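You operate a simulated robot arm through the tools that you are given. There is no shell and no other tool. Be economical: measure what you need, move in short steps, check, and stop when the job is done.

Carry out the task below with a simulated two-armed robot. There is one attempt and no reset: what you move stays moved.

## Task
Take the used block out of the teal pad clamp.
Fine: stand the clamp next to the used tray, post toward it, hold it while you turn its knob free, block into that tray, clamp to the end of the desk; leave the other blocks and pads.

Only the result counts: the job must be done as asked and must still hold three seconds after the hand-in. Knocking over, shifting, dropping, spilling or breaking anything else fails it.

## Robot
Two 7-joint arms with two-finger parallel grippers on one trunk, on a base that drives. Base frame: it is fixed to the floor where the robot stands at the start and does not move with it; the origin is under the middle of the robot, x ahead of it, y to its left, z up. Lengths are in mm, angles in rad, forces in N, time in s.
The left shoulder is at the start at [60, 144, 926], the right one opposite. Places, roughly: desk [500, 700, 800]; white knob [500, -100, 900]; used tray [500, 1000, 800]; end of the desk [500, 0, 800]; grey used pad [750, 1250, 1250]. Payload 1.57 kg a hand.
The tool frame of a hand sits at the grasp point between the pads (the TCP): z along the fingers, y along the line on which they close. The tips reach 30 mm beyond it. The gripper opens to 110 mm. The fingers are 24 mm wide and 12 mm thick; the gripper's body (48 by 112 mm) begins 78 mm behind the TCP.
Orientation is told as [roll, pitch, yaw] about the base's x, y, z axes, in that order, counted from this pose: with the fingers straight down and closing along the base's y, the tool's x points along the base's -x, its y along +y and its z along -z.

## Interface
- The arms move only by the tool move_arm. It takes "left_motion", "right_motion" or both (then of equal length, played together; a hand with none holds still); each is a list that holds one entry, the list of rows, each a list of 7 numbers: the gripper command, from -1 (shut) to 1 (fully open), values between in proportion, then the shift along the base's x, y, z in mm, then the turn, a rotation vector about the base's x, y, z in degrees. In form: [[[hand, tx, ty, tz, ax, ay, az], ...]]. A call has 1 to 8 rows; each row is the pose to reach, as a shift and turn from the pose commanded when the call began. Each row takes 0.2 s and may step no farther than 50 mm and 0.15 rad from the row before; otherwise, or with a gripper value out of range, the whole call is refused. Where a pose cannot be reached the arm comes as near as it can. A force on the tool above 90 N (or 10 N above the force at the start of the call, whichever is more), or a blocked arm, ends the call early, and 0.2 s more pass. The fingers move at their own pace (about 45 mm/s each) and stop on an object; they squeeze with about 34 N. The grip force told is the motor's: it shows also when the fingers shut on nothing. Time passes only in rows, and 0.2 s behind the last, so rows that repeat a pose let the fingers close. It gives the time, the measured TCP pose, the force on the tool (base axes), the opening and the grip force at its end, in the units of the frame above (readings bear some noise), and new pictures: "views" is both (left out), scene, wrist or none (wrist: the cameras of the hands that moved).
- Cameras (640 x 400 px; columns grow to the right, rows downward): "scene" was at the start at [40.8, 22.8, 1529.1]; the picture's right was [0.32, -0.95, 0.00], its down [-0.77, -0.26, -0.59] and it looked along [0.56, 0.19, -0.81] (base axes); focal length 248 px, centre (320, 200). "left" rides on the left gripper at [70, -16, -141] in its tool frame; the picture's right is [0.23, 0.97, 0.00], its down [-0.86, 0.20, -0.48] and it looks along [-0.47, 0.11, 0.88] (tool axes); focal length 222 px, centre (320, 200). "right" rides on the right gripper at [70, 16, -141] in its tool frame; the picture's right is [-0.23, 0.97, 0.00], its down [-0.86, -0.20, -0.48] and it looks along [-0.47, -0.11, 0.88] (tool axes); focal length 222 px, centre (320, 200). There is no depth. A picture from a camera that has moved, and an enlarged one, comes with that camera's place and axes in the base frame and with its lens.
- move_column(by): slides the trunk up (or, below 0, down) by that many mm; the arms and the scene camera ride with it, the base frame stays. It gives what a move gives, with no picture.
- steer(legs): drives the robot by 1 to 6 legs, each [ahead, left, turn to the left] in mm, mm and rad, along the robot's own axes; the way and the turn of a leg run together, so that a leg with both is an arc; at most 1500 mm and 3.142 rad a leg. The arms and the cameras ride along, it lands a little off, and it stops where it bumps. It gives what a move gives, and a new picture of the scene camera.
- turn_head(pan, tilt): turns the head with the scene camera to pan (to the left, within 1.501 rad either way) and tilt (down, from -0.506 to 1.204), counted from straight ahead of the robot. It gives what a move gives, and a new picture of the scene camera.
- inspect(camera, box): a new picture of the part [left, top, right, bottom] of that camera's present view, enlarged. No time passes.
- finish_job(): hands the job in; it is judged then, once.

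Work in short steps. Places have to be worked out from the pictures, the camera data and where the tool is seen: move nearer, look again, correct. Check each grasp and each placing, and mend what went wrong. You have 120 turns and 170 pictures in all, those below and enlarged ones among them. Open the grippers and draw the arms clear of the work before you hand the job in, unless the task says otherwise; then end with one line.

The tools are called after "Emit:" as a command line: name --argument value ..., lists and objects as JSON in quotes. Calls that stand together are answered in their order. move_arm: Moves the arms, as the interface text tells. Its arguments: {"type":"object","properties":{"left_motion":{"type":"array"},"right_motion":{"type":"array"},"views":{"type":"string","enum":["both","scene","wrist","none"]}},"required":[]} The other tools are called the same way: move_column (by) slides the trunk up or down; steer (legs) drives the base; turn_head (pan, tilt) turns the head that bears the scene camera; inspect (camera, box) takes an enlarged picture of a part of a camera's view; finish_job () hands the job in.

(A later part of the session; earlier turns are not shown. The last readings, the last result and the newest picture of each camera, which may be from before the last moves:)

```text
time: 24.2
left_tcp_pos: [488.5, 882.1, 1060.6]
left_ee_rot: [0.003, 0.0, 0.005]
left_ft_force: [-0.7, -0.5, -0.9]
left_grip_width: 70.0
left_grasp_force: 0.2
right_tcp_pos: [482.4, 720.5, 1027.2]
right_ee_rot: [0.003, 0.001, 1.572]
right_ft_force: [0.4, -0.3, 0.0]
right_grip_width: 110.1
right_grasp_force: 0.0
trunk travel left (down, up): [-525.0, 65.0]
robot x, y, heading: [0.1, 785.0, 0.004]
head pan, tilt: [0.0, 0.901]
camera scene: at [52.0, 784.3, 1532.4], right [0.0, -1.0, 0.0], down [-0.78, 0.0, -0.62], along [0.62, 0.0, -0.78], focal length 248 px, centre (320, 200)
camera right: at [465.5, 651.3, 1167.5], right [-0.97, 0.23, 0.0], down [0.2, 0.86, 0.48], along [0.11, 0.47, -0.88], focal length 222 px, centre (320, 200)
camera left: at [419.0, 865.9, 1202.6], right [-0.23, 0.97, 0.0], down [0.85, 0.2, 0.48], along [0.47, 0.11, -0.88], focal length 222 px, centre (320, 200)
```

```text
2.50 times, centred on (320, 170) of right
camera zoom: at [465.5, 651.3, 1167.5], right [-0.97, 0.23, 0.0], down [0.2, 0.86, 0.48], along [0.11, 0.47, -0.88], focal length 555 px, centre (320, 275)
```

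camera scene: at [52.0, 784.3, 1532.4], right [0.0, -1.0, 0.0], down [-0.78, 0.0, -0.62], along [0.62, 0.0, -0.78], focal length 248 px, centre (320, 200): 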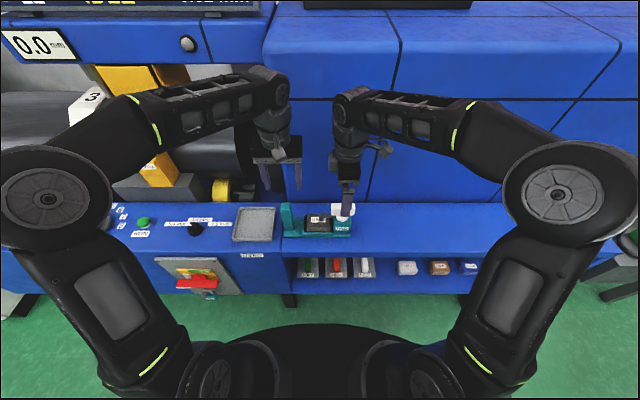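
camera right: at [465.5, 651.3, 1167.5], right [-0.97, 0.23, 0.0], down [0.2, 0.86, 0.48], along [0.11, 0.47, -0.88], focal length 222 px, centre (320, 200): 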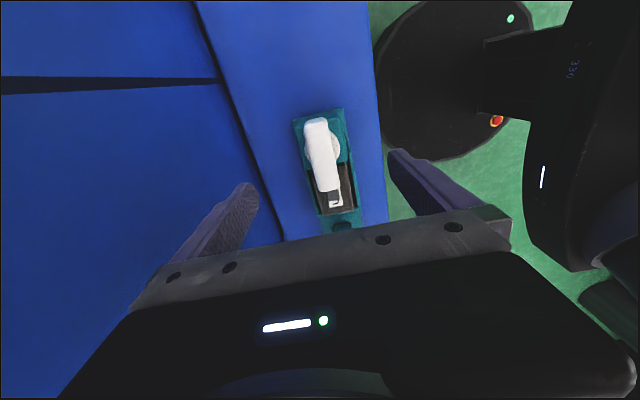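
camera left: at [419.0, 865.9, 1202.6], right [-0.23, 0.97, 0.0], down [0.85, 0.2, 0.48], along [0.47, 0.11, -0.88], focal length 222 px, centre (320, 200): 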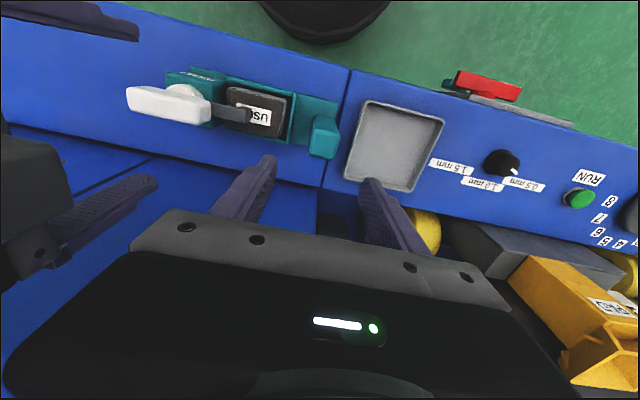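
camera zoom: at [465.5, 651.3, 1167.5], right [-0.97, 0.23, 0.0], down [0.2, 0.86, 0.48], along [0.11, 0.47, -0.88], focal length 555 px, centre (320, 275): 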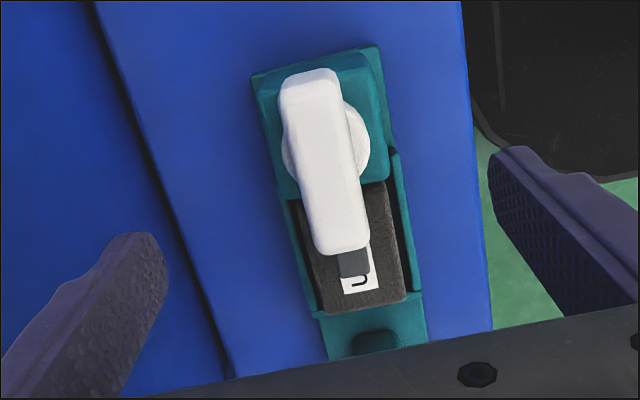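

Post top centre ≈(486,885,948); knob bar ≈(479,716), z≈935–970. I lower the left hand over the post and the right hand over the bar, fingers still open.

Emit:
move_arm --left_motion '[[[0.27, -2, 3, -30, 0, 0, 0], [0.27, -2, 3, -65, 0, 0, 0], [0.27, -2, 3, -100, 0, 0, 0], [0.27, -2, 3, -125, 0, 0, 0], [0.27, -2, 3, -142, 0, 0, 0]]]' --right_motion '[[[0.2, -3, -4.5, 0, 0, 0, 0], [0.2, -3, -4.5, -15, 0, 0, 0], [0.2, -3, -4.5, -30, 0, 0, 0], [0.2, -3, -4.5, -45, 0, 0, 0], [0.2, -3, -4.5, -55, 0, 0, 0]]]' --views "none"

Emit:
inspect --camera "scene" --box '[230, 160, 390, 260]'

Emit:
inspect --camera "right" --box '[160, 40, 480, 240]'

Emit:
inspect --camera "left" --box '[160, 40, 480, 240]'

```text
time: 25.4
left_tcp_pos: [484.6, 884.5, 917.5]
left_ee_rot: [0.002, 0.001, 0.002]
left_ft_force: [-0.1, -0.5, 0.6]
left_grip_width: 69.9
left_grasp_force: 0.1
right_tcp_pos: [479.7, 717.1, 970.3]
right_ee_rot: [-0.001, 0.0, 1.573]
right_ft_force: [-1.1, 0.2, -0.5]
right_grip_width: 65.9
right_grasp_force: 0.0
trunk travel left (down, up): [-525.0, 65.0]
robot x, y, heading: [4.2, 786.0, -0.0]
head pan, tilt: [0.0, 0.901]
```

```text
4.00 times, centred on (310, 210) of scene
camera zoom: at [51.2, 784.9, 1532.4], right [0.0, -1.0, 0.0], down [-0.78, 0.0, -0.62], along [0.62, 0.0, -0.78], focal length 991 px, centre (360, 160)
```

zoom: 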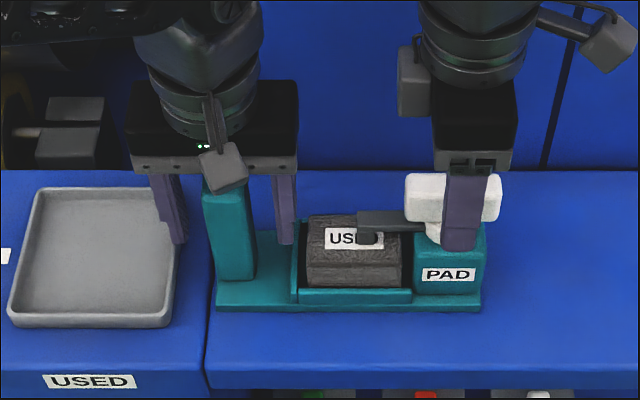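

```text
2.00 times, centred on (320, 140) of right
camera zoom: at [461.5, 648.2, 1111.5], right [-0.97, 0.23, 0.0], down [0.2, 0.86, 0.48], along [0.11, 0.47, -0.88], focal length 444 px, centre (320, 320)
```

zoom: 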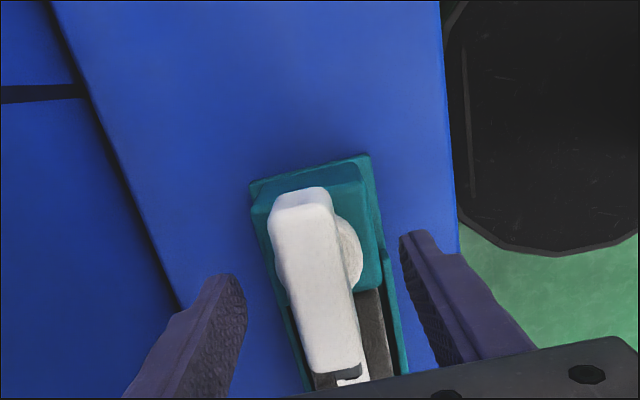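

```text
2.00 times, centred on (320, 140) of left
camera zoom: at [414.8, 868.5, 1059.8], right [-0.23, 0.97, 0.0], down [0.85, 0.2, 0.48], along [0.47, 0.11, -0.88], focal length 444 px, centre (320, 320)
```

zoom: 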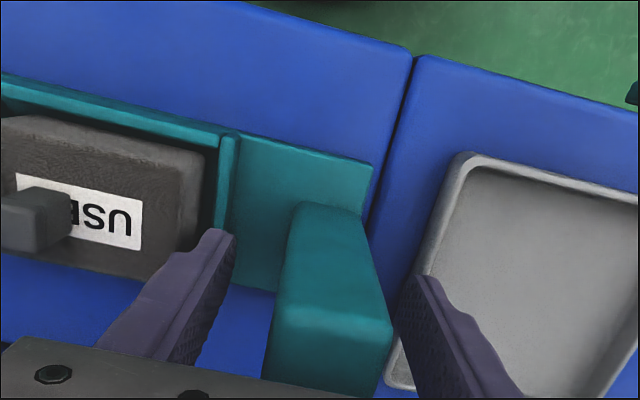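

The post sits between the left fingers and the bar between the right ones. I close the left hand first, then the right.

Emit:
move_arm --left_motion '[[[-1, 0, 0, 0, 0, 0, 0], [-1, 0, 0, 0, 0, 0, 0], [-1, 0, 0, 0, 0, 0, 0], [-1, 0, 0, 0, 0, 0, 0], [-1, 0, 0, 0, 0, 0, 0], [-1, 0, 0, 0, 0, 0, 0], [-1, 0, 0, 0, 0, 0, 0], [-1, 0, 0, 0, 0, 0, 0]]]' --right_motion '[[[0.2, 0, 0, 0, 0, 0, 0], [0.2, 0, 0, 0, 0, 0, 0], [0.2, 0, 0, 0, 0, 0, 0], [-1, 0, 0, 0, 0, 0, 0], [-1, 0, 0, 0, 0, 0, 0], [-1, 0, 0, 0, 0, 0, 0], [-1, 0, 0, 0, 0, 0, 0], [-1, 0, 0, 0, 0, 0, 0]]]' --views "none"

Emit:
inspect --camera "scene" --box '[230, 160, 390, 260]'

```text
time: 27.2
left_tcp_pos: [483.5, 884.8, 917.9]
left_ee_rot: [0.0, -0.001, -0.001]
left_ft_force: [-5.5, 0.4, 1.8]
left_grip_width: 31.9
left_grasp_force: 33.9
right_tcp_pos: [478.2, 717.6, 972.1]
right_ee_rot: [0.0, -0.001, 1.574]
right_ft_force: [5.9, 0.5, 0.1]
right_grip_width: 23.5
right_grasp_force: 33.8
trunk travel left (down, up): [-525.0, 65.0]
robot x, y, heading: [3.6, 786.7, 0.002]
head pan, tilt: [0.0, 0.901]
```

```text
4.00 times, centred on (310, 210) of scene
camera zoom: at [51.3, 785.1, 1532.4], right [0.0, -1.0, 0.0], down [-0.78, 0.0, -0.62], along [0.62, 0.0, -0.78], focal length 991 px, centre (360, 160)
```

zoom: 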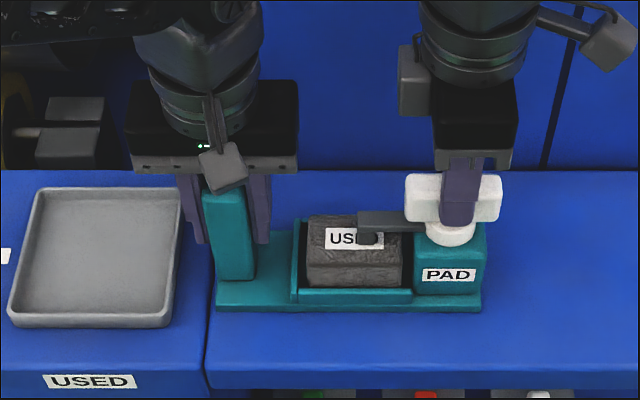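

Both grips are firm. I turn the knob counter-clockwise (loosening) in small steps about its axis, watching forces.

Emit:
move_arm --right_motion '[[[-1, 1, 0, 0, 0, 0, 5], [-1, 1, -1, 0, 0, 0, 12], [-1, 1, -1, 0, 0, 0, 20], [-1, 1, -1, 0, 0, 0, 20]]]' --views "none"

Emit:
inspect --camera "scene" --box '[230, 160, 390, 260]'

```text
time: 28.2
left_tcp_pos: [484.3, 884.9, 917.8]
left_ee_rot: [0.001, 0.0, 0.002]
left_ft_force: [-6.3, 2.5, 3.3]
left_grip_width: 32.0
left_grasp_force: 33.8
right_tcp_pos: [479.2, 715.0, 972.3]
right_ee_rot: [0.0, 0.001, 1.921]
right_ft_force: [4.1, -4.0, 0.1]
right_grip_width: 32.4
right_grasp_force: 34.0
trunk travel left (down, up): [-525.0, 65.0]
robot x, y, heading: [3.5, 787.7, 0.002]
head pan, tilt: [0.0, 0.901]
```

```text
4.00 times, centred on (310, 210) of scene
camera zoom: at [50.9, 784.9, 1532.4], right [0.0, -1.0, 0.0], down [-0.78, 0.0, -0.62], along [0.62, 0.0, -0.78], focal length 991 px, centre (360, 160)
```

zoom: 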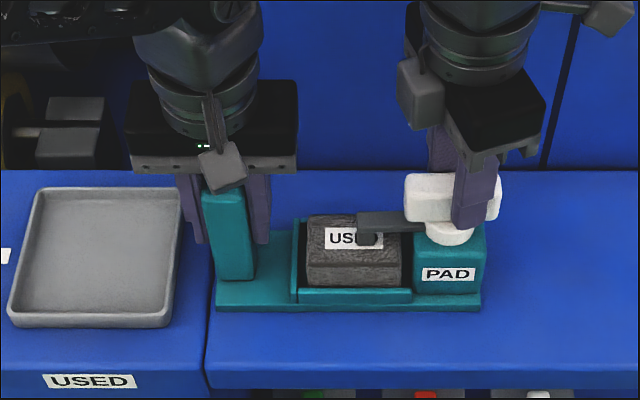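

The bar did not follow; the fingers were spread instead (32 mm), so it's blocked that way. I turn back and on in the clockwise direction.

Emit:
move_arm --right_motion '[[[-1, 0, 0, 0, 0, 0, -8], [-1, 0, 0, 0, 0, 0, -16], [-1, 0, 0, 0, 0, 0, -20], [-1, 0, 0, 0, 0, 0, -25], [-1, 0, 0, 0, 0, 0, -32], [-1, 0, 0, 0, 0, 0, -32]]]' --views "none"

Emit:
inspect --camera "scene" --box '[230, 160, 390, 260]'

```text
time: 29.6
left_tcp_pos: [484.7, 884.4, 917.6]
left_ee_rot: [-0.001, 0.001, 0.002]
left_ft_force: [-0.3, -7.0, -0.7]
left_grip_width: 31.8
left_grasp_force: 34.4
right_tcp_pos: [477.5, 716.2, 972.3]
right_ee_rot: [0.002, 0.0, 1.362]
right_ft_force: [0.1, 6.3, 0.7]
right_grip_width: 23.6
right_grasp_force: 34.0
trunk travel left (down, up): [-525.0, 65.0]
robot x, y, heading: [5.3, 783.6, 0.004]
head pan, tilt: [0.0, 0.901]
```

```text
4.00 times, centred on (310, 210) of scene
camera zoom: at [51.3, 785.0, 1532.3], right [0.0, -1.0, 0.0], down [-0.78, 0.0, -0.62], along [0.62, 0.0, -0.78], focal length 991 px, centre (360, 160)
```

zoom: 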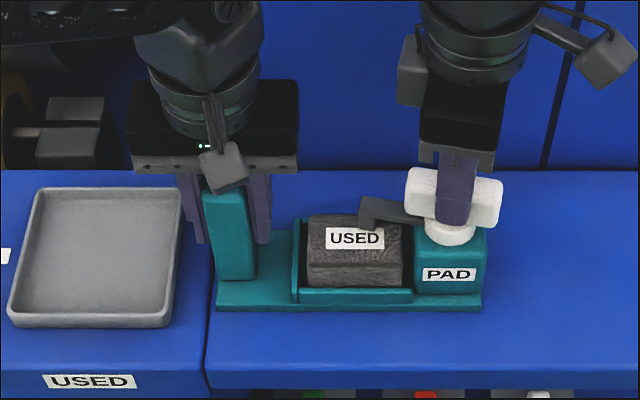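

Clockwise it follows and the arm swings off the block. I continue.

Emit:
move_arm --right_motion '[[[-1, 0, 0, 0, 0, 0, -8], [-1, 0, 0, 0, 0, 0, -16], [-1, 0, 0, 0, 0, 0, -24], [-1, 0, 0, 0, 0, 0, -32], [-1, 0, 0, 0, 0, 0, -40], [-1, 0, 0, 0, 0, 0, -48], [-1, 0, 0, 0, 0, 0, -56], [-1, 0, 0, 0, 0, 0, -62]]]' --views "none"

Emit:
inspect --camera "scene" --box '[230, 160, 390, 260]'

```text
time: 31.4
left_tcp_pos: [485.7, 883.7, 918.6]
left_ee_rot: [-0.001, -0.002, -0.001]
left_ft_force: [5.9, -16.5, 0.3]
left_grip_width: 32.0
left_grasp_force: 34.3
right_tcp_pos: [480.0, 716.6, 972.3]
right_ee_rot: [0.002, 0.0, 0.278]
right_ft_force: [-5.9, 17.4, 1.0]
right_grip_width: 23.2
right_grasp_force: 33.5
trunk travel left (down, up): [-525.0, 65.0]
robot x, y, heading: [4.2, 782.5, 0.0]
head pan, tilt: [0.0, 0.901]
```

```text
4.00 times, centred on (310, 210) of scene
camera zoom: at [51.3, 785.1, 1532.4], right [0.0, -1.0, 0.0], down [-0.78, 0.0, -0.62], along [0.62, 0.0, -0.78], focal length 991 px, centre (360, 160)
```

zoom: 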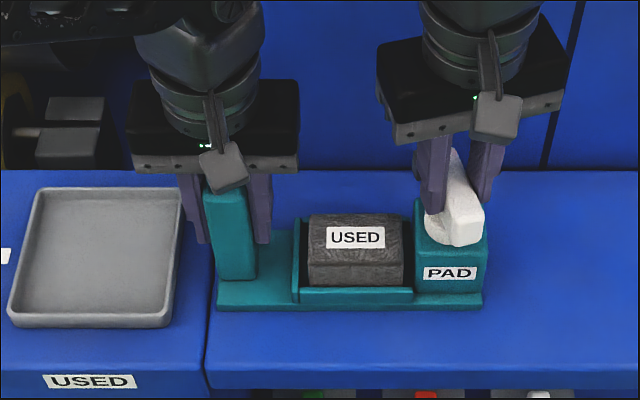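

Turned about 74°; sideways load 17 N, so I give 2 mm toward +y and turn the rest to ~92°.

Emit:
move_arm --right_motion '[[[-1, 0, 2, 0, 0, 0, -6], [-1, -1, 3, 0, 0, 0, -12], [-1, -1, 3, 0, 0, 0, -18], [-1, -1, 3, 0, 0, 0, -18]]]' --views "none"

Emit:
inspect --camera "scene" --box '[230, 160, 390, 260]'

```text
time: 32.4
left_tcp_pos: [484.7, 883.6, 918.0]
left_ee_rot: [0.003, 0.0, 0.002]
left_ft_force: [8.2, -8.0, 0.1]
left_grip_width: 31.9
left_grasp_force: 33.8
right_tcp_pos: [479.0, 718.7, 971.9]
right_ee_rot: [0.0, -0.001, -0.034]
right_ft_force: [-5.9, 4.7, 13.4]
right_grip_width: 23.8
right_grasp_force: 33.8
trunk travel left (down, up): [-525.0, 65.0]
robot x, y, heading: [0.5, 786.7, 0.001]
head pan, tilt: [0.0, 0.901]
```

```text
4.00 times, centred on (310, 210) of scene
camera zoom: at [50.8, 784.7, 1532.5], right [0.0, -1.0, 0.0], down [-0.78, 0.0, -0.62], along [0.62, 0.0, -0.78], focal length 991 px, centre (360, 160)
```

zoom: 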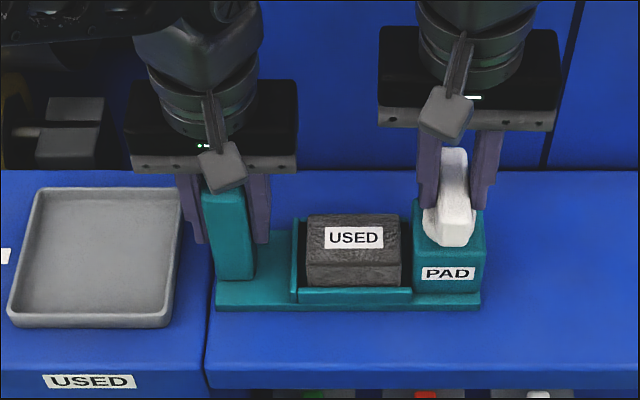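

The knob is turned ~92° and the arm is fully off the block. I open both hands and rise clear.

Emit:
move_arm --left_motion '[[[0.27, 0, 0, 0, 0, 0, 0], [0.27, 0, 0, 0, 0, 0, 0], [0.27, 0, 0, 0, 0, 0, 0], [0.27, 0, 0, 30, 0, 0, 0], [0.27, 0, 0, 70, 0, 0, 0], [0.27, 0, 0, 110, 0, 0, 0], [0.27, 0, 0, 130, 0, 0, 0]]]' --right_motion '[[[0.1, 0, 0, 0, 0, 0, 0], [0.1, 0, 0, 0, 0, 0, 0], [0.1, 0, 0, 0, 0, 0, 0], [0.1, 0, 0, 30, 0, 0, 0], [0.1, 0, -10, 70, 0, 0, 0], [0.1, 0, -50, 90, 0, 0, 0], [0.1, 0, -90, 90, 0, 0, 0]]]' --views "none"

Emit:
inspect --camera "scene" --box '[230, 160, 390, 260]'

Emit:
inspect --camera "left" --box '[110, 50, 430, 250]'

```text
time: 34.0
left_tcp_pos: [484.1, 885.1, 1048.1]
left_ee_rot: [0.003, 0.001, 0.001]
left_ft_force: [-0.3, 1.3, 0.0]
left_grip_width: 69.9
left_grasp_force: 0.0
right_tcp_pos: [476.5, 629.0, 1062.2]
right_ee_rot: [-0.001, 0.001, -0.033]
right_ft_force: [-0.2, -0.6, -0.3]
right_grip_width: 60.6
right_grasp_force: 0.0
trunk travel left (down, up): [-525.0, 65.0]
robot x, y, heading: [2.9, 789.0, 0.003]
head pan, tilt: [0.0, 0.901]
```

```text
4.00 times, centred on (310, 210) of scene
camera zoom: at [50.8, 784.4, 1532.4], right [0.0, -1.0, 0.0], down [-0.78, 0.0, -0.62], along [0.62, 0.0, -0.78], focal length 991 px, centre (360, 160)
```

zoom: 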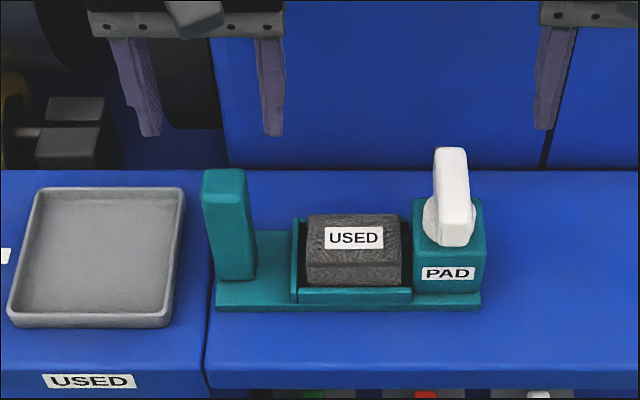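

```text
2.00 times, centred on (270, 150) of left
camera zoom: at [414.1, 868.8, 1190.3], right [-0.23, 0.97, 0.0], down [0.85, 0.2, 0.48], along [0.47, 0.11, -0.88], focal length 444 px, centre (420, 300)
```

zoom: 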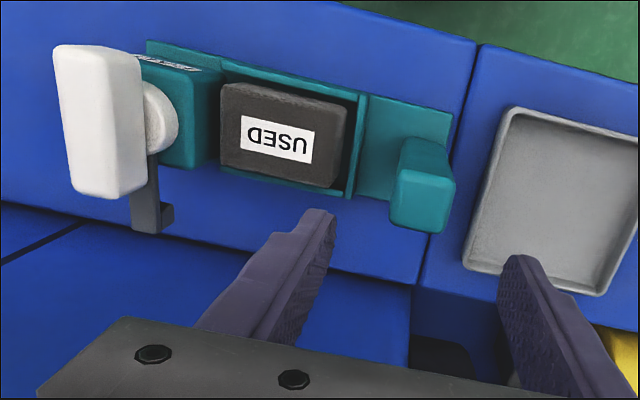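

The block is free. I yaw the left hand −90° while moving above the block (≈477,794).

Emit:
move_arm --left_motion '[[[0.27, -1, -12, 0, 0, 0, -8.4], [0.27, -2, -24, 0, 0, 0, -16.8], [0.27, -3, -36, 0, 0, 0, -25.2], [0.27, -4, -48, 0, 0, 0, -33.6], [0.27, -5, -60, 0, 0, 0, -42], [0.27, -6, -72, 0, 0, 0, -50.4], [0.27, -7, -84, 0, 0, 0, -58.8], [0.27, -7, -91, 0, 0, 0, -67.2]]]' --views "none"

Emit:
move_arm --left_motion '[[[0.27, 0, 0, -10, 0, 0, -8], [0.27, 0, 0, -30, 0, 0, -16], [0.27, 0, 0, -50, 0, 0, -22.8], [0.27, 0, 0, -60, 0, 0, -22.8]]]' --views "wrist"

Emit:
inspect --camera "scene" --box '[230, 160, 390, 260]'

```text
time: 35.8
left_tcp_pos: [479.2, 794.6, 1047.4]
left_ee_rot: [0.002, 0.001, -1.174]
left_ft_force: [-0.1, 0.2, 0.7]
left_grip_width: 69.8
left_grasp_force: 0.0
right_tcp_pos: [476.1, 628.8, 1062.6]
right_ee_rot: [0.0, -0.001, -0.033]
right_ft_force: [-0.2, 0.0, 0.1]
right_grip_width: 60.5
right_grasp_force: 0.1
trunk travel left (down, up): [-525.0, 65.0]
robot x, y, heading: [4.1, 782.6, -0.0]
head pan, tilt: [0.0, 0.901]
```

```text
time: 36.8
left_tcp_pos: [477.4, 795.0, 987.5]
left_ee_rot: [0.003, 0.0, -1.572]
left_ft_force: [-0.2, 1.0, 0.2]
left_grip_width: 69.9
left_grasp_force: 0.0
right_tcp_pos: [477.5, 628.8, 1063.5]
right_ee_rot: [0.0, -0.001, -0.033]
right_ft_force: [0.0, 0.3, 0.6]
right_grip_width: 60.5
right_grasp_force: 0.0
trunk travel left (down, up): [-525.0, 65.0]
robot x, y, heading: [6.0, 786.4, 0.001]
head pan, tilt: [0.0, 0.901]
camera left: at [461.0, 864.8, 1129.6], right [0.97, 0.23, 0.0], down [0.2, -0.86, 0.48], along [0.11, -0.47, -0.88], focal length 222 px, centre (320, 200)
```

left: 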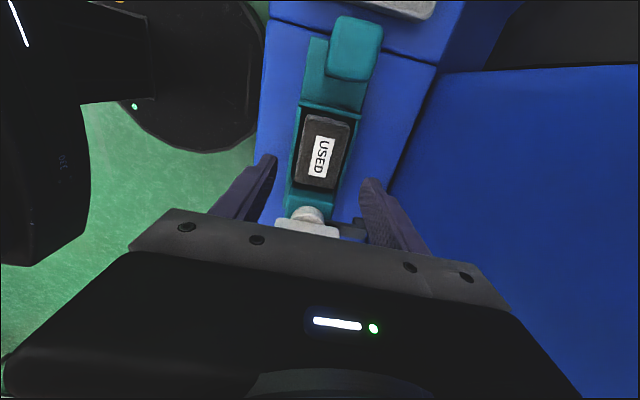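

```text
4.00 times, centred on (310, 210) of scene
camera zoom: at [51.1, 784.9, 1532.4], right [0.0, -1.0, 0.0], down [-0.78, 0.0, -0.62], along [0.62, 0.0, -0.78], focal length 991 px, centre (360, 160)
```

zoom: 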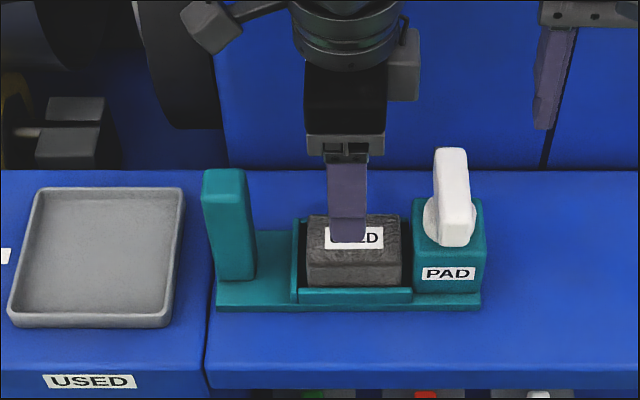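

The fingers line up with the block. I lower to TCP z≈913 (tips just above the pocket walls) and close.

Emit:
move_arm --left_motion '[[[0.27, 1, -1, -25, 0, 0, 0], [0.27, 2, -1, -50, 0, 0, 0], [0.27, 2, -1, -65, 0, 0, 0], [0.27, 2, -1, -74, 0, 0, 0], [-1, 2, -1, -74, 0, 0, 0], [-1, 2, -1, -74, 0, 0, 0], [-1, 2, -1, -74, 0, 0, 0], [-1, 2, -1, -74, 0, 0, 0]]]' --views "wrist"

Emit:
inspect --camera "scene" --box '[230, 160, 390, 260]'

```text
time: 38.6
left_tcp_pos: [479.4, 794.0, 913.3]
left_ee_rot: [0.001, 0.0, -1.57]
left_ft_force: [0.6, 0.9, 0.2]
left_grip_width: 48.8
left_grasp_force: 34.2
right_tcp_pos: [476.1, 629.1, 1063.0]
right_ee_rot: [-0.001, 0.0, -0.033]
right_ft_force: [0.1, 0.0, 0.3]
right_grip_width: 60.5
right_grasp_force: 0.0
trunk travel left (down, up): [-525.0, 65.0]
robot x, y, heading: [5.5, 784.8, -0.002]
head pan, tilt: [0.0, 0.901]
camera left: at [462.7, 864.8, 1055.0], right [0.97, 0.23, 0.0], down [0.2, -0.85, 0.48], along [0.11, -0.47, -0.88], focal length 222 px, centre (320, 200)
```

left: 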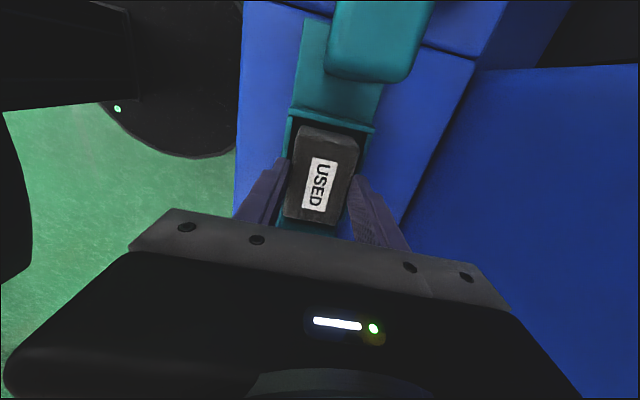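

```text
4.00 times, centred on (310, 210) of scene
camera zoom: at [51.0, 784.9, 1532.4], right [0.0, -1.0, 0.0], down [-0.78, 0.0, -0.62], along [0.62, 0.0, -0.78], focal length 991 px, centre (360, 160)
```

zoom: 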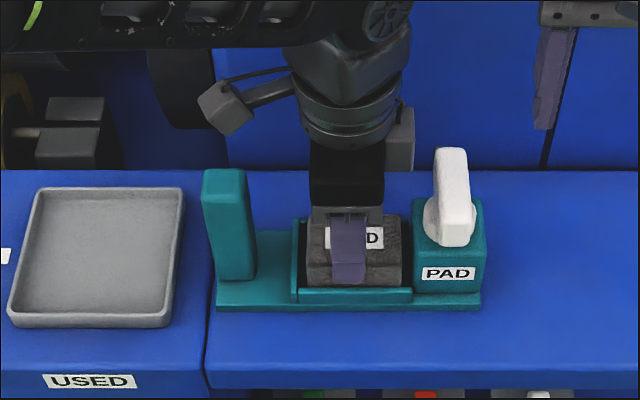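

Block held (48.8 mm). I lift it slowly and check that the clamp stays.

Emit:
move_arm --left_motion '[[[-1, 0, 0, 8, 0, 0, 0], [-1, 0, 0, 20, 0, 0, 0], [-1, 0, 0, 45, 0, 0, 0], [-1, 0, 0, 75, 0, 0, 0], [-1, 0, 0, 105, 0, 0, 0], [-1, 0, 0, 130, 0, 0, 0], [-1, 0, 0, 130, 0, 0, 0]]]' --views "none"

Emit:
inspect --camera "scene" --box '[210, 140, 402, 260]'

```text
time: 40.2
left_tcp_pos: [479.3, 793.9, 1044.1]
left_ee_rot: [0.003, 0.0, -1.569]
left_ft_force: [1.1, 0.7, -0.7]
left_grip_width: 49.0
left_grasp_force: 33.8
right_tcp_pos: [477.8, 629.3, 1062.1]
right_ee_rot: [0.001, -0.001, -0.034]
right_ft_force: [0.5, 0.1, -0.1]
right_grip_width: 60.5
right_grasp_force: 0.0
trunk travel left (down, up): [-525.0, 65.0]
robot x, y, heading: [4.2, 780.5, 0.004]
head pan, tilt: [0.0, 0.901]
```

```text
3.33 times, centred on (306, 200) of scene
camera zoom: at [51.2, 784.9, 1532.4], right [0.0, -1.0, 0.0], down [-0.78, 0.0, -0.62], along [0.62, 0.0, -0.78], focal length 826 px, centre (367, 200)
```

zoom: 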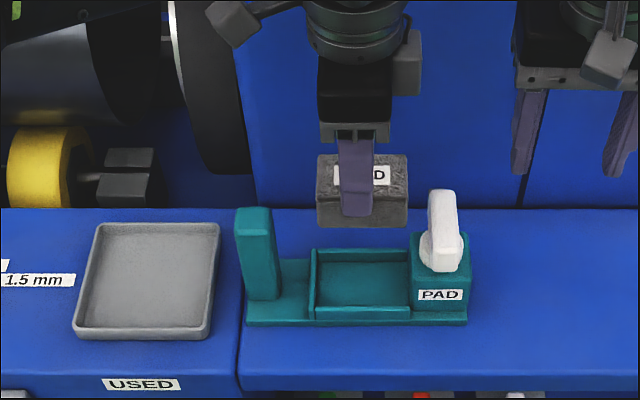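

Block is out and the clamp stayed. I carry the block over the tray centre (≈492,995), keeping the height above the post.

Emit:
move_arm --left_motion '[[[-1, 3, 40, 0, 0, 0, 0], [-1, 6, 80, 0, 0, 0, 0], [-1, 9, 120, 0, 0, 0, 0], [-1, 12, 160, 0, 0, 0, 0], [-1, 12, 200, 0, 0, 0, 0], [-1, 12, 200, -40, 0, 0, 0], [-1, 12, 200, -80, 0, 0, 0]]]' --views "scene"

Emit:
inspect --camera "scene" --box '[190, 140, 382, 260]'

```text
time: 41.8
left_tcp_pos: [489.8, 994.1, 960.2]
left_ee_rot: [-0.001, -0.001, -1.569]
left_ft_force: [0.1, 0.3, -0.3]
left_grip_width: 49.0
left_grasp_force: 33.4
right_tcp_pos: [476.7, 629.4, 1062.6]
right_ee_rot: [0.001, 0.0, -0.033]
right_ft_force: [0.5, -0.4, -0.5]
right_grip_width: 60.8
right_grasp_force: 0.1
trunk travel left (down, up): [-525.0, 65.0]
robot x, y, heading: [2.2, 785.0, 0.007]
head pan, tilt: [0.0, 0.901]
camera scene: at [51.4, 785.3, 1532.4], right [0.0, -1.0, 0.0], down [-0.78, 0.0, -0.62], along [0.62, 0.0, -0.78], focal length 248 px, centre (320, 200)
```

scene: 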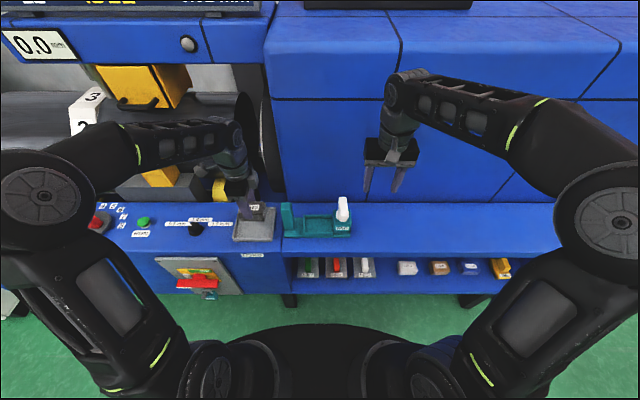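

```text
3.33 times, centred on (286, 200) of scene
camera zoom: at [51.4, 785.3, 1532.4], right [0.0, -1.0, 0.0], down [-0.78, 0.0, -0.62], along [0.62, 0.0, -0.78], focal length 826 px, centre (433, 200)
```

zoom: 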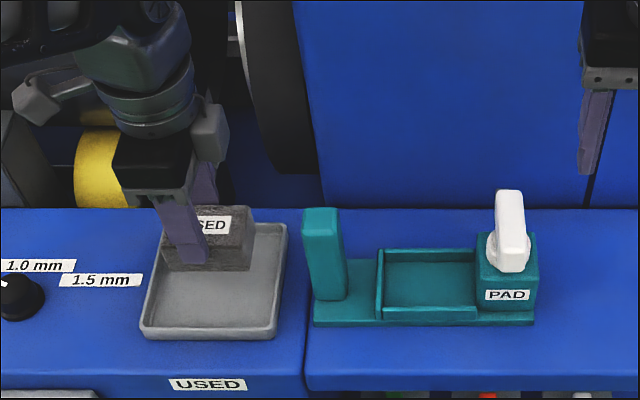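

The block is over the tray. I lower to near the floor, then feel for contact.

Emit:
move_arm --left_motion '[[[-1, 0, 0, -25, 0, 0, 0], [-1, 0, 0, -40, 0, 0, 0], [-1, 0, 0, -44, 0, 0, 0], [-1, 0, 0, -44, 0, 0, 0]]]' --views "none"

Emit:
inspect --camera "scene" --box '[190, 180, 318, 260]'

```text
time: 42.8
left_tcp_pos: [491.9, 995.2, 918.1]
left_ee_rot: [0.002, 0.0, -1.57]
left_ft_force: [-0.5, -0.2, -0.7]
left_grip_width: 48.9
left_grasp_force: 34.2
right_tcp_pos: [476.2, 629.5, 1062.5]
right_ee_rot: [-0.001, 0.001, -0.033]
right_ft_force: [-0.3, -0.5, 0.9]
right_grip_width: 60.6
right_grasp_force: 0.0
trunk travel left (down, up): [-525.0, 65.0]
robot x, y, heading: [4.2, 787.6, 0.002]
head pan, tilt: [0.0, 0.901]
```

```text
5.00 times, centred on (254, 220) of scene
camera zoom: at [51.0, 784.9, 1532.4], right [0.0, -1.0, 0.0], down [-0.78, 0.0, -0.62], along [0.62, 0.0, -0.78], focal length 1239 px, centre (650, 100)
```

zoom: 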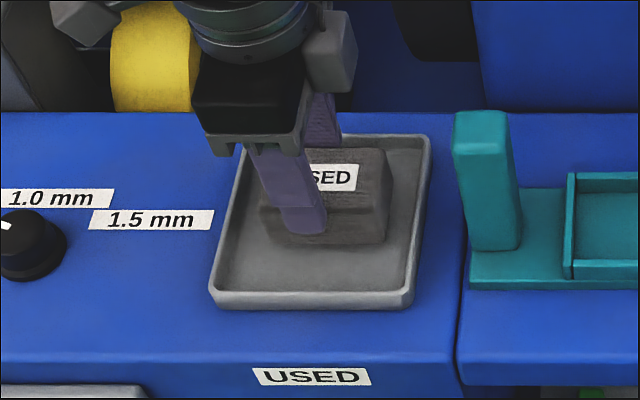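

Emit:
move_arm --left_motion '[[[-1, 0, 0, -3, 0, 0, 0], [-1, 0, 0, -5, 0, 0, 0], [-1, 0, 0, -5, 0, 0, 0]]]' --views "none"

```text
time: 43.6
left_tcp_pos: [491.2, 994.8, 912.9]
left_ee_rot: [0.002, 0.001, -1.569]
left_ft_force: [0.7, 0.0, -1.1]
left_grip_width: 48.8
left_grasp_force: 34.5
right_tcp_pos: [476.7, 628.7, 1063.0]
right_ee_rot: [0.001, 0.0, -0.034]
right_ft_force: [-0.9, 0.0, 0.1]
right_grip_width: 60.7
right_grasp_force: 0.0
trunk travel left (down, up): [-525.0, 65.0]
robot x, y, heading: [1.2, 786.0, 0.002]
head pan, tilt: [0.0, 0.901]
```

No contact yet; lower step by step.

Emit:
move_arm --left_motion '[[[-1, 0, 0, -2, 0, 0, 0], [-1, 0, 0, -4, 0, 0, 0], [-1, 0, 0, -4, 0, 0, 0]]]' --views "none"

```text
time: 44.4
left_tcp_pos: [492.0, 993.6, 909.7]
left_ee_rot: [0.001, -0.001, -1.569]
left_ft_force: [-0.6, -0.8, -0.8]
left_grip_width: 48.8
left_grasp_force: 34.8
right_tcp_pos: [477.1, 628.8, 1063.7]
right_ee_rot: [0.001, 0.0, -0.033]
right_ft_force: [-0.7, -0.2, -0.1]
right_grip_width: 60.7
right_grasp_force: 0.0
trunk travel left (down, up): [-525.0, 65.0]
robot x, y, heading: [2.7, 786.7, -0.0]
head pan, tilt: [0.0, 0.901]
```

Emit:
move_arm --left_motion '[[[-1, 0, 0, -2, 0, 0, 0], [-1, 0, 0, -4, 0, 0, 0], [-1, 0, 0, -4, 0, 0, 0]]]' --views "none"

Emit:
inspect --camera "scene" --box '[190, 180, 318, 260]'

```text
time: 45.2
left_tcp_pos: [491.1, 993.9, 906.3]
left_ee_rot: [0.002, 0.0, -1.568]
left_ft_force: [-0.1, 0.4, 11.1]
left_grip_width: 48.9
left_grasp_force: 34.5
right_tcp_pos: [475.5, 630.0, 1061.7]
right_ee_rot: [0.001, 0.0, -0.034]
right_ft_force: [0.1, -0.5, 0.4]
right_grip_width: 60.5
right_grasp_force: 0.0
trunk travel left (down, up): [-525.0, 65.0]
robot x, y, heading: [6.6, 785.9, -0.005]
head pan, tilt: [0.0, 0.901]
```

```text
5.00 times, centred on (254, 220) of scene
camera zoom: at [50.2, 784.6, 1532.6], right [0.0, -1.0, 0.0], down [-0.78, 0.0, -0.62], along [0.62, 0.0, -0.78], focal length 1239 px, centre (650, 100)
```

zoom: 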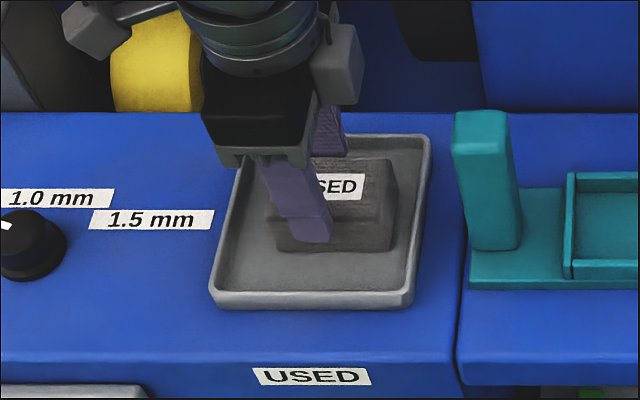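

Contact (+11 N), block within the tray. I release and rise.

Emit:
move_arm --left_motion '[[[0.4, 0, 0, 1, 0, 0, 0], [0.4, 0, 0, 1, 0, 0, 0], [0.4, 0, 0, 1, 0, 0, 0], [0.4, 0, 0, 30, 0, 0, 0], [0.4, 0, 0, 75, 0, 0, 0], [0.4, 0, 0, 120, 0, 0, 0], [0.4, 0, 0, 150, 0, 0, 0]]]' --views "none"

Emit:
inspect --camera "scene" --box '[190, 180, 318, 260]'

```text
time: 46.8
left_tcp_pos: [490.1, 992.6, 1057.6]
left_ee_rot: [0.0, 0.0, -1.568]
left_ft_force: [0.2, -0.1, 0.0]
left_grip_width: 77.1
left_grasp_force: 0.0
right_tcp_pos: [477.3, 628.4, 1062.5]
right_ee_rot: [-0.001, -0.001, -0.033]
right_ft_force: [0.4, 0.1, -0.4]
right_grip_width: 60.6
right_grasp_force: 0.1
trunk travel left (down, up): [-525.0, 65.0]
robot x, y, heading: [2.8, 785.7, 0.005]
head pan, tilt: [0.0, 0.901]
```

```text
5.00 times, centred on (254, 220) of scene
camera zoom: at [50.9, 784.9, 1532.4], right [0.0, -1.0, 0.0], down [-0.78, 0.0, -0.62], along [0.62, 0.0, -0.78], focal length 1239 px, centre (650, 100)
```

zoom: 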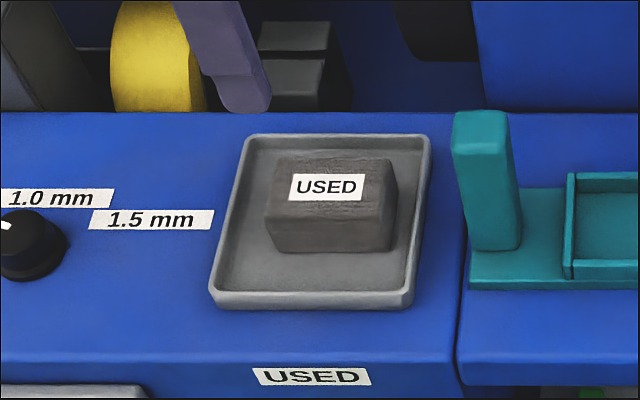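

The block lies in the used tray. Now the right hand yaws back +92° and moves over the clamp's middle, while the left draws clear.

Emit:
move_arm --right_motion '[[[0.6, 0, 10, 0, 0, 0, 8.4], [0.8, 0, 30, 0, 0, 0, 16.8], [1, 0, 55, 0, 0, 0, 25.2], [1, 0, 80, 0, 0, 0, 33.6], [1, 0, 105, 0, 0, 0, 42], [1, 0, 130, 0, 0, 0, 50.4], [1, 0, 150, 0, 0, 0, 58.8], [1, 3, 168, 0, 0, 0, 67.2]]]' --left_motion '[[[0.4, -25, 15, 5, 0, 0, 0], [0.4, -50, 30, 10, 0, 0, 0], [0.4, -75, 45, 15, 0, 0, 0], [0.4, -100, 60, 20, 0, 0, 0], [0.4, -125, 75, 25, 0, 0, 0], [0.4, -150, 90, 30, 0, 0, 0], [0.4, -175, 105, 35, 0, 0, 0], [0.4, -200, 120, 40, 0, 0, 0]]]' --views "none"

Emit:
move_arm --right_motion '[[[1, 0, 0, -10, 0, 0, 8.4], [1, 0, 0, -30, 0, 0, 16.8], [1, 0, 0, -60, 0, 0, 24.6], [1, 0, 0, -90, 0, 0, 24.6]]]' --views "both"

Emit:
inspect --camera "scene" --box '[230, 160, 390, 260]'

```text
time: 48.6
left_tcp_pos: [290.6, 1114.2, 1095.6]
left_ee_rot: [0.001, -0.002, -1.571]
left_ft_force: [-0.4, 0.8, -0.3]
left_grip_width: 76.9
left_grasp_force: 0.0
right_tcp_pos: [479.4, 797.0, 1062.2]
right_ee_rot: [0.001, 0.001, 1.141]
right_ft_force: [-0.4, -0.4, 0.4]
right_grip_width: 110.2
right_grasp_force: 0.1
trunk travel left (down, up): [-525.0, 65.0]
robot x, y, heading: [-0.4, 780.0, 0.004]
head pan, tilt: [0.0, 0.901]
```

```text
time: 49.6
left_tcp_pos: [291.3, 1113.5, 1095.1]
left_ee_rot: [0.004, 0.0, -1.57]
left_ft_force: [-1.4, 0.5, 0.2]
left_grip_width: 76.7
left_grasp_force: 0.1
right_tcp_pos: [480.6, 798.7, 971.6]
right_ee_rot: [0.001, 0.002, 1.572]
right_ft_force: [0.3, 0.2, 0.7]
right_grip_width: 110.1
right_grasp_force: 0.1
trunk travel left (down, up): [-525.0, 65.0]
robot x, y, heading: [4.8, 784.7, 0.006]
head pan, tilt: [0.0, 0.901]
camera scene: at [51.3, 785.1, 1532.4], right [0.0, -1.0, 0.0], down [-0.78, 0.0, -0.62], along [0.62, 0.0, -0.78], focal length 248 px, centre (320, 200)
camera right: at [463.7, 729.5, 1112.0], right [-0.97, 0.23, 0.0], down [0.2, 0.86, 0.48], along [0.11, 0.47, -0.88], focal length 222 px, centre (320, 200)
```

scene: 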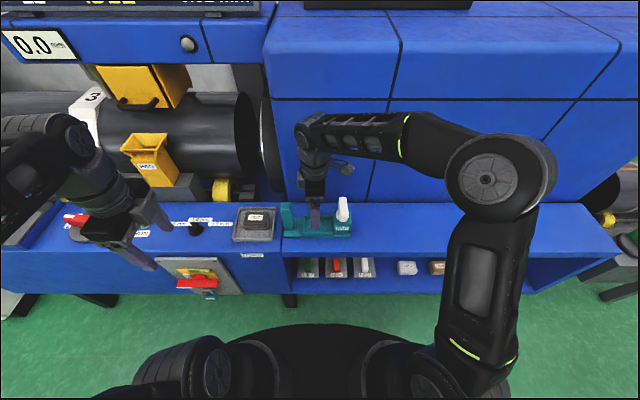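
right: 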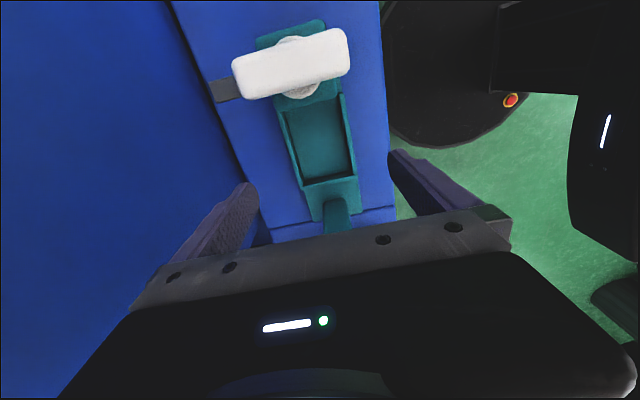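

```text
4.00 times, centred on (310, 210) of scene
camera zoom: at [51.3, 785.1, 1532.4], right [0.0, -1.0, 0.0], down [-0.78, 0.0, -0.62], along [0.62, 0.0, -0.78], focal length 991 px, centre (360, 160)
```

zoom: 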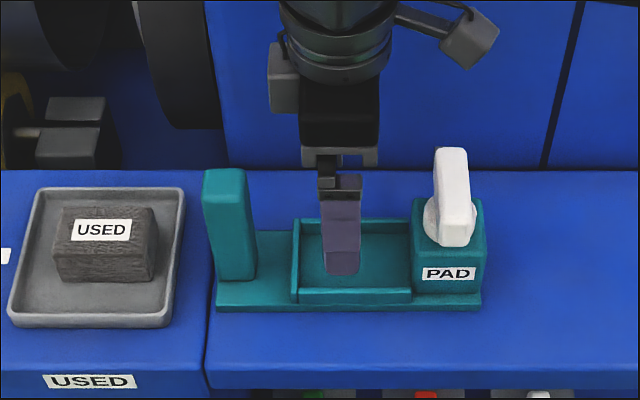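

Aligned. I lower to the earlier grip height and close across the base again.

Emit:
move_arm --right_motion '[[[1, 0, -4, -30, 0, 0, 0], [1, 0, -4, -60, 0, 0, 0], [1, 0, -4, -91, 0, 0, 0], [1, 0, -4, -91, 0, 0, 0], [-1, 0, -4, -91, 0, 0, 0], [-1, 0, -4, -91, 0, 0, 0], [-1, 0, -4, -91, 0, 0, 0], [-1, 0, -4, -91, 0, 0, 0]]]' --views "none"

Emit:
inspect --camera "scene" --box '[230, 160, 390, 260]'

```text
time: 51.4
left_tcp_pos: [290.9, 1114.6, 1094.2]
left_ee_rot: [0.003, 0.001, -1.57]
left_ft_force: [0.5, 0.6, -0.9]
left_grip_width: 77.1
left_grasp_force: 0.0
right_tcp_pos: [481.9, 793.1, 881.9]
right_ee_rot: [0.0, 0.0, 1.569]
right_ft_force: [-0.8, 0.0, 0.3]
right_grip_width: 72.0
right_grasp_force: 29.3
trunk travel left (down, up): [-525.0, 65.0]
robot x, y, heading: [2.1, 788.7, 0.005]
head pan, tilt: [0.0, 0.901]
```

```text
4.00 times, centred on (310, 210) of scene
camera zoom: at [50.9, 785.1, 1532.4], right [0.0, -1.0, 0.0], down [-0.78, 0.0, -0.62], along [0.62, 0.0, -0.78], focal length 991 px, centre (360, 160)
```

zoom: 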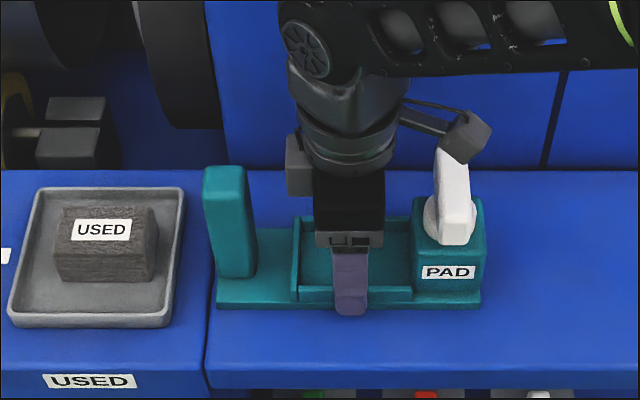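

Gripped at 72 mm. I let the grip settle, lift and draw back for the drive.

Emit:
move_arm --right_motion '[[[-1, 0, 0, 0, 0, 0, 0], [-1, 0, 0, 10, 0, 0, 0], [-1, 0, 0, 35, 0, 0, 0], [-1, 0, 0, 70, 0, 0, 0], [-1, -20, 0, 100, 0, 0, 0], [-1, -50, 0, 125, 0, 0, 0], [-1, -60, 0, 130, 0, 0, 0]]]' --views "none"

Emit:
inspect --camera "scene" --box '[210, 140, 402, 260]'

```text
time: 53.0
left_tcp_pos: [292.1, 1114.7, 1094.7]
left_ee_rot: [0.001, 0.0, -1.571]
left_ft_force: [0.2, 0.5, 0.6]
left_grip_width: 76.7
left_grasp_force: 0.0
right_tcp_pos: [420.0, 794.5, 1011.5]
right_ee_rot: [0.004, 0.0, 1.57]
right_ft_force: [0.3, 0.1, -5.9]
right_grip_width: 71.9
right_grasp_force: 33.7
trunk travel left (down, up): [-525.0, 65.0]
robot x, y, heading: [4.0, 785.2, 0.001]
head pan, tilt: [0.0, 0.901]
```

```text
3.33 times, centred on (306, 200) of scene
camera zoom: at [51.4, 785.0, 1532.3], right [0.0, -1.0, 0.0], down [-0.78, 0.0, -0.62], along [0.62, 0.0, -0.78], focal length 826 px, centre (367, 200)
```

zoom: 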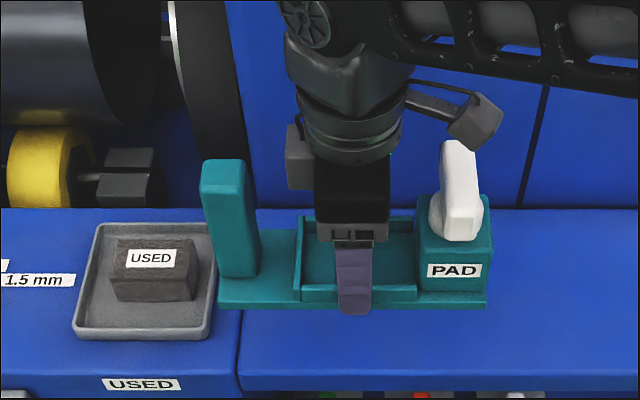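

Held level. I drive right about 790 mm back to the desk's end.

Emit:
steer --legs '[[0, -790, 0]]'

Emit:
inspect --camera "scene" --box '[230, 140, 422, 260]'

```text
time: 57.3
left_tcp_pos: [292.6, 320.7, 1095.9]
left_ee_rot: [0.001, 0.0, -1.559]
left_ft_force: [0.5, 0.2, -0.2]
left_grip_width: 77.1
left_grasp_force: 0.0
right_tcp_pos: [425.2, 0.3, 1010.7]
right_ee_rot: [0.0, 0.001, 1.578]
right_ft_force: [0.4, -0.2, -5.0]
right_grip_width: 71.9
right_grasp_force: 34.1
trunk travel left (down, up): [-525.0, 65.0]
robot x, y, heading: [10.7, -13.8, 0.007]
head pan, tilt: [0.0, 0.901]
camera scene: at [56.0, -11.5, 1532.4], right [0.01, -1.0, 0.0], down [-0.78, -0.01, -0.62], along [0.62, 0.01, -0.78], focal length 248 px, centre (320, 200)
```

scene: 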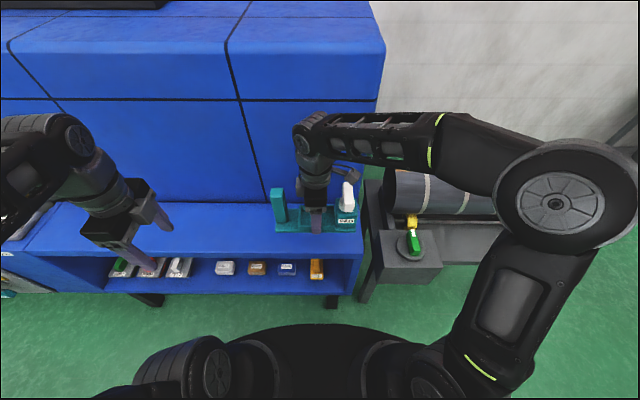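

```text
3.33 times, centred on (326, 200) of scene
camera zoom: at [56.0, -11.5, 1532.4], right [0.01, -1.0, 0.0], down [-0.78, -0.01, -0.62], along [0.62, 0.01, -0.78], focal length 826 px, centre (300, 200)
```

zoom: 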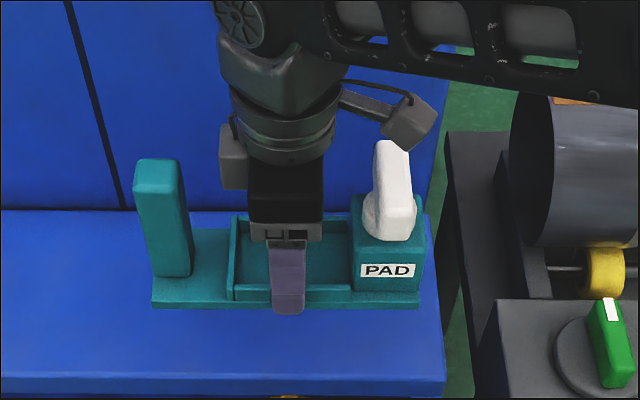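

At (425, 0). I move it forward to x≈480 and lower to just above the desk (level z at contact ≈881).

Emit:
move_arm --right_motion '[[[-1, 27, 2, -5, 0, 0, 0], [-1, 55, 4, -20, 0, 0, 0], [-1, 55, 4, -60, 0, 0, 0], [-1, 55, 4, -100, 0, 0, 0], [-1, 55, 4, -124, 0, 0, 0], [-1, 55, 4, -124, 0, 0, 0]]]' --views "none"

Emit:
inspect --camera "scene" --box '[260, 160, 420, 260]'

```text
time: 58.7
left_tcp_pos: [292.1, 321.9, 1096.7]
left_ee_rot: [0.002, 0.0, -1.561]
left_ft_force: [0.2, 0.3, 0.5]
left_grip_width: 77.1
left_grasp_force: 0.1
right_tcp_pos: [481.8, 6.0, 885.6]
right_ee_rot: [0.001, 0.0, 1.578]
right_ft_force: [-0.4, -0.7, -4.7]
right_grip_width: 72.0
right_grasp_force: 34.0
trunk travel left (down, up): [-525.0, 65.0]
robot x, y, heading: [9.5, -11.0, 0.013]
head pan, tilt: [0.0, 0.901]
```

```text
4.00 times, centred on (340, 210) of scene
camera zoom: at [55.9, -11.0, 1532.4], right [0.01, -1.0, 0.0], down [-0.78, -0.01, -0.62], along [0.62, 0.01, -0.78], focal length 991 px, centre (240, 160)
```

zoom: 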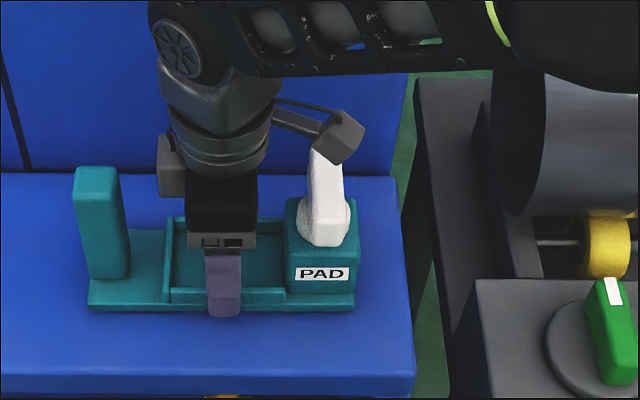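

Emit:
move_arm --right_motion '[[[-1, 0, 0, -2, 0, 0, 0], [-1, 0, 0, -4, 0, 0, 0], [-1, 0, 0, -4.5, 0, 0, 0], [-1, 0, 0, -4.5, 0, 0, 0]]]' --views "none"

```text
time: 59.7
left_tcp_pos: [292.9, 322.4, 1095.7]
left_ee_rot: [0.001, 0.0, -1.56]
left_ft_force: [0.0, 0.0, -0.5]
left_grip_width: 76.7
left_grasp_force: 0.1
right_tcp_pos: [479.0, 6.6, 882.1]
right_ee_rot: [0.002, -0.001, 1.578]
right_ft_force: [-0.4, 0.1, -5.3]
right_grip_width: 71.9
right_grasp_force: 34.4
trunk travel left (down, up): [-525.0, 65.0]
robot x, y, heading: [9.7, -10.2, 0.009]
head pan, tilt: [0.0, 0.901]
```

Not yet down; a little more.

Emit:
move_arm --right_motion '[[[-1, 0, 0, -1, 0, 0, 0], [-1, 0, 0, -2.5, 0, 0, 0], [-1, 0, 0, -2.5, 0, 0, 0]]]' --views "none"

```text
time: 60.5
left_tcp_pos: [292.7, 321.1, 1097.0]
left_ee_rot: [0.001, -0.001, -1.561]
left_ft_force: [0.2, -0.8, -0.5]
left_grip_width: 77.0
left_grasp_force: 0.0
right_tcp_pos: [482.1, 6.5, 881.0]
right_ee_rot: [-0.001, 0.0, 1.579]
right_ft_force: [1.4, -0.3, 7.0]
right_grip_width: 71.9
right_grasp_force: 33.9
trunk travel left (down, up): [-525.0, 65.0]
robot x, y, heading: [5.5, -11.5, 0.006]
head pan, tilt: [0.0, 0.901]
```

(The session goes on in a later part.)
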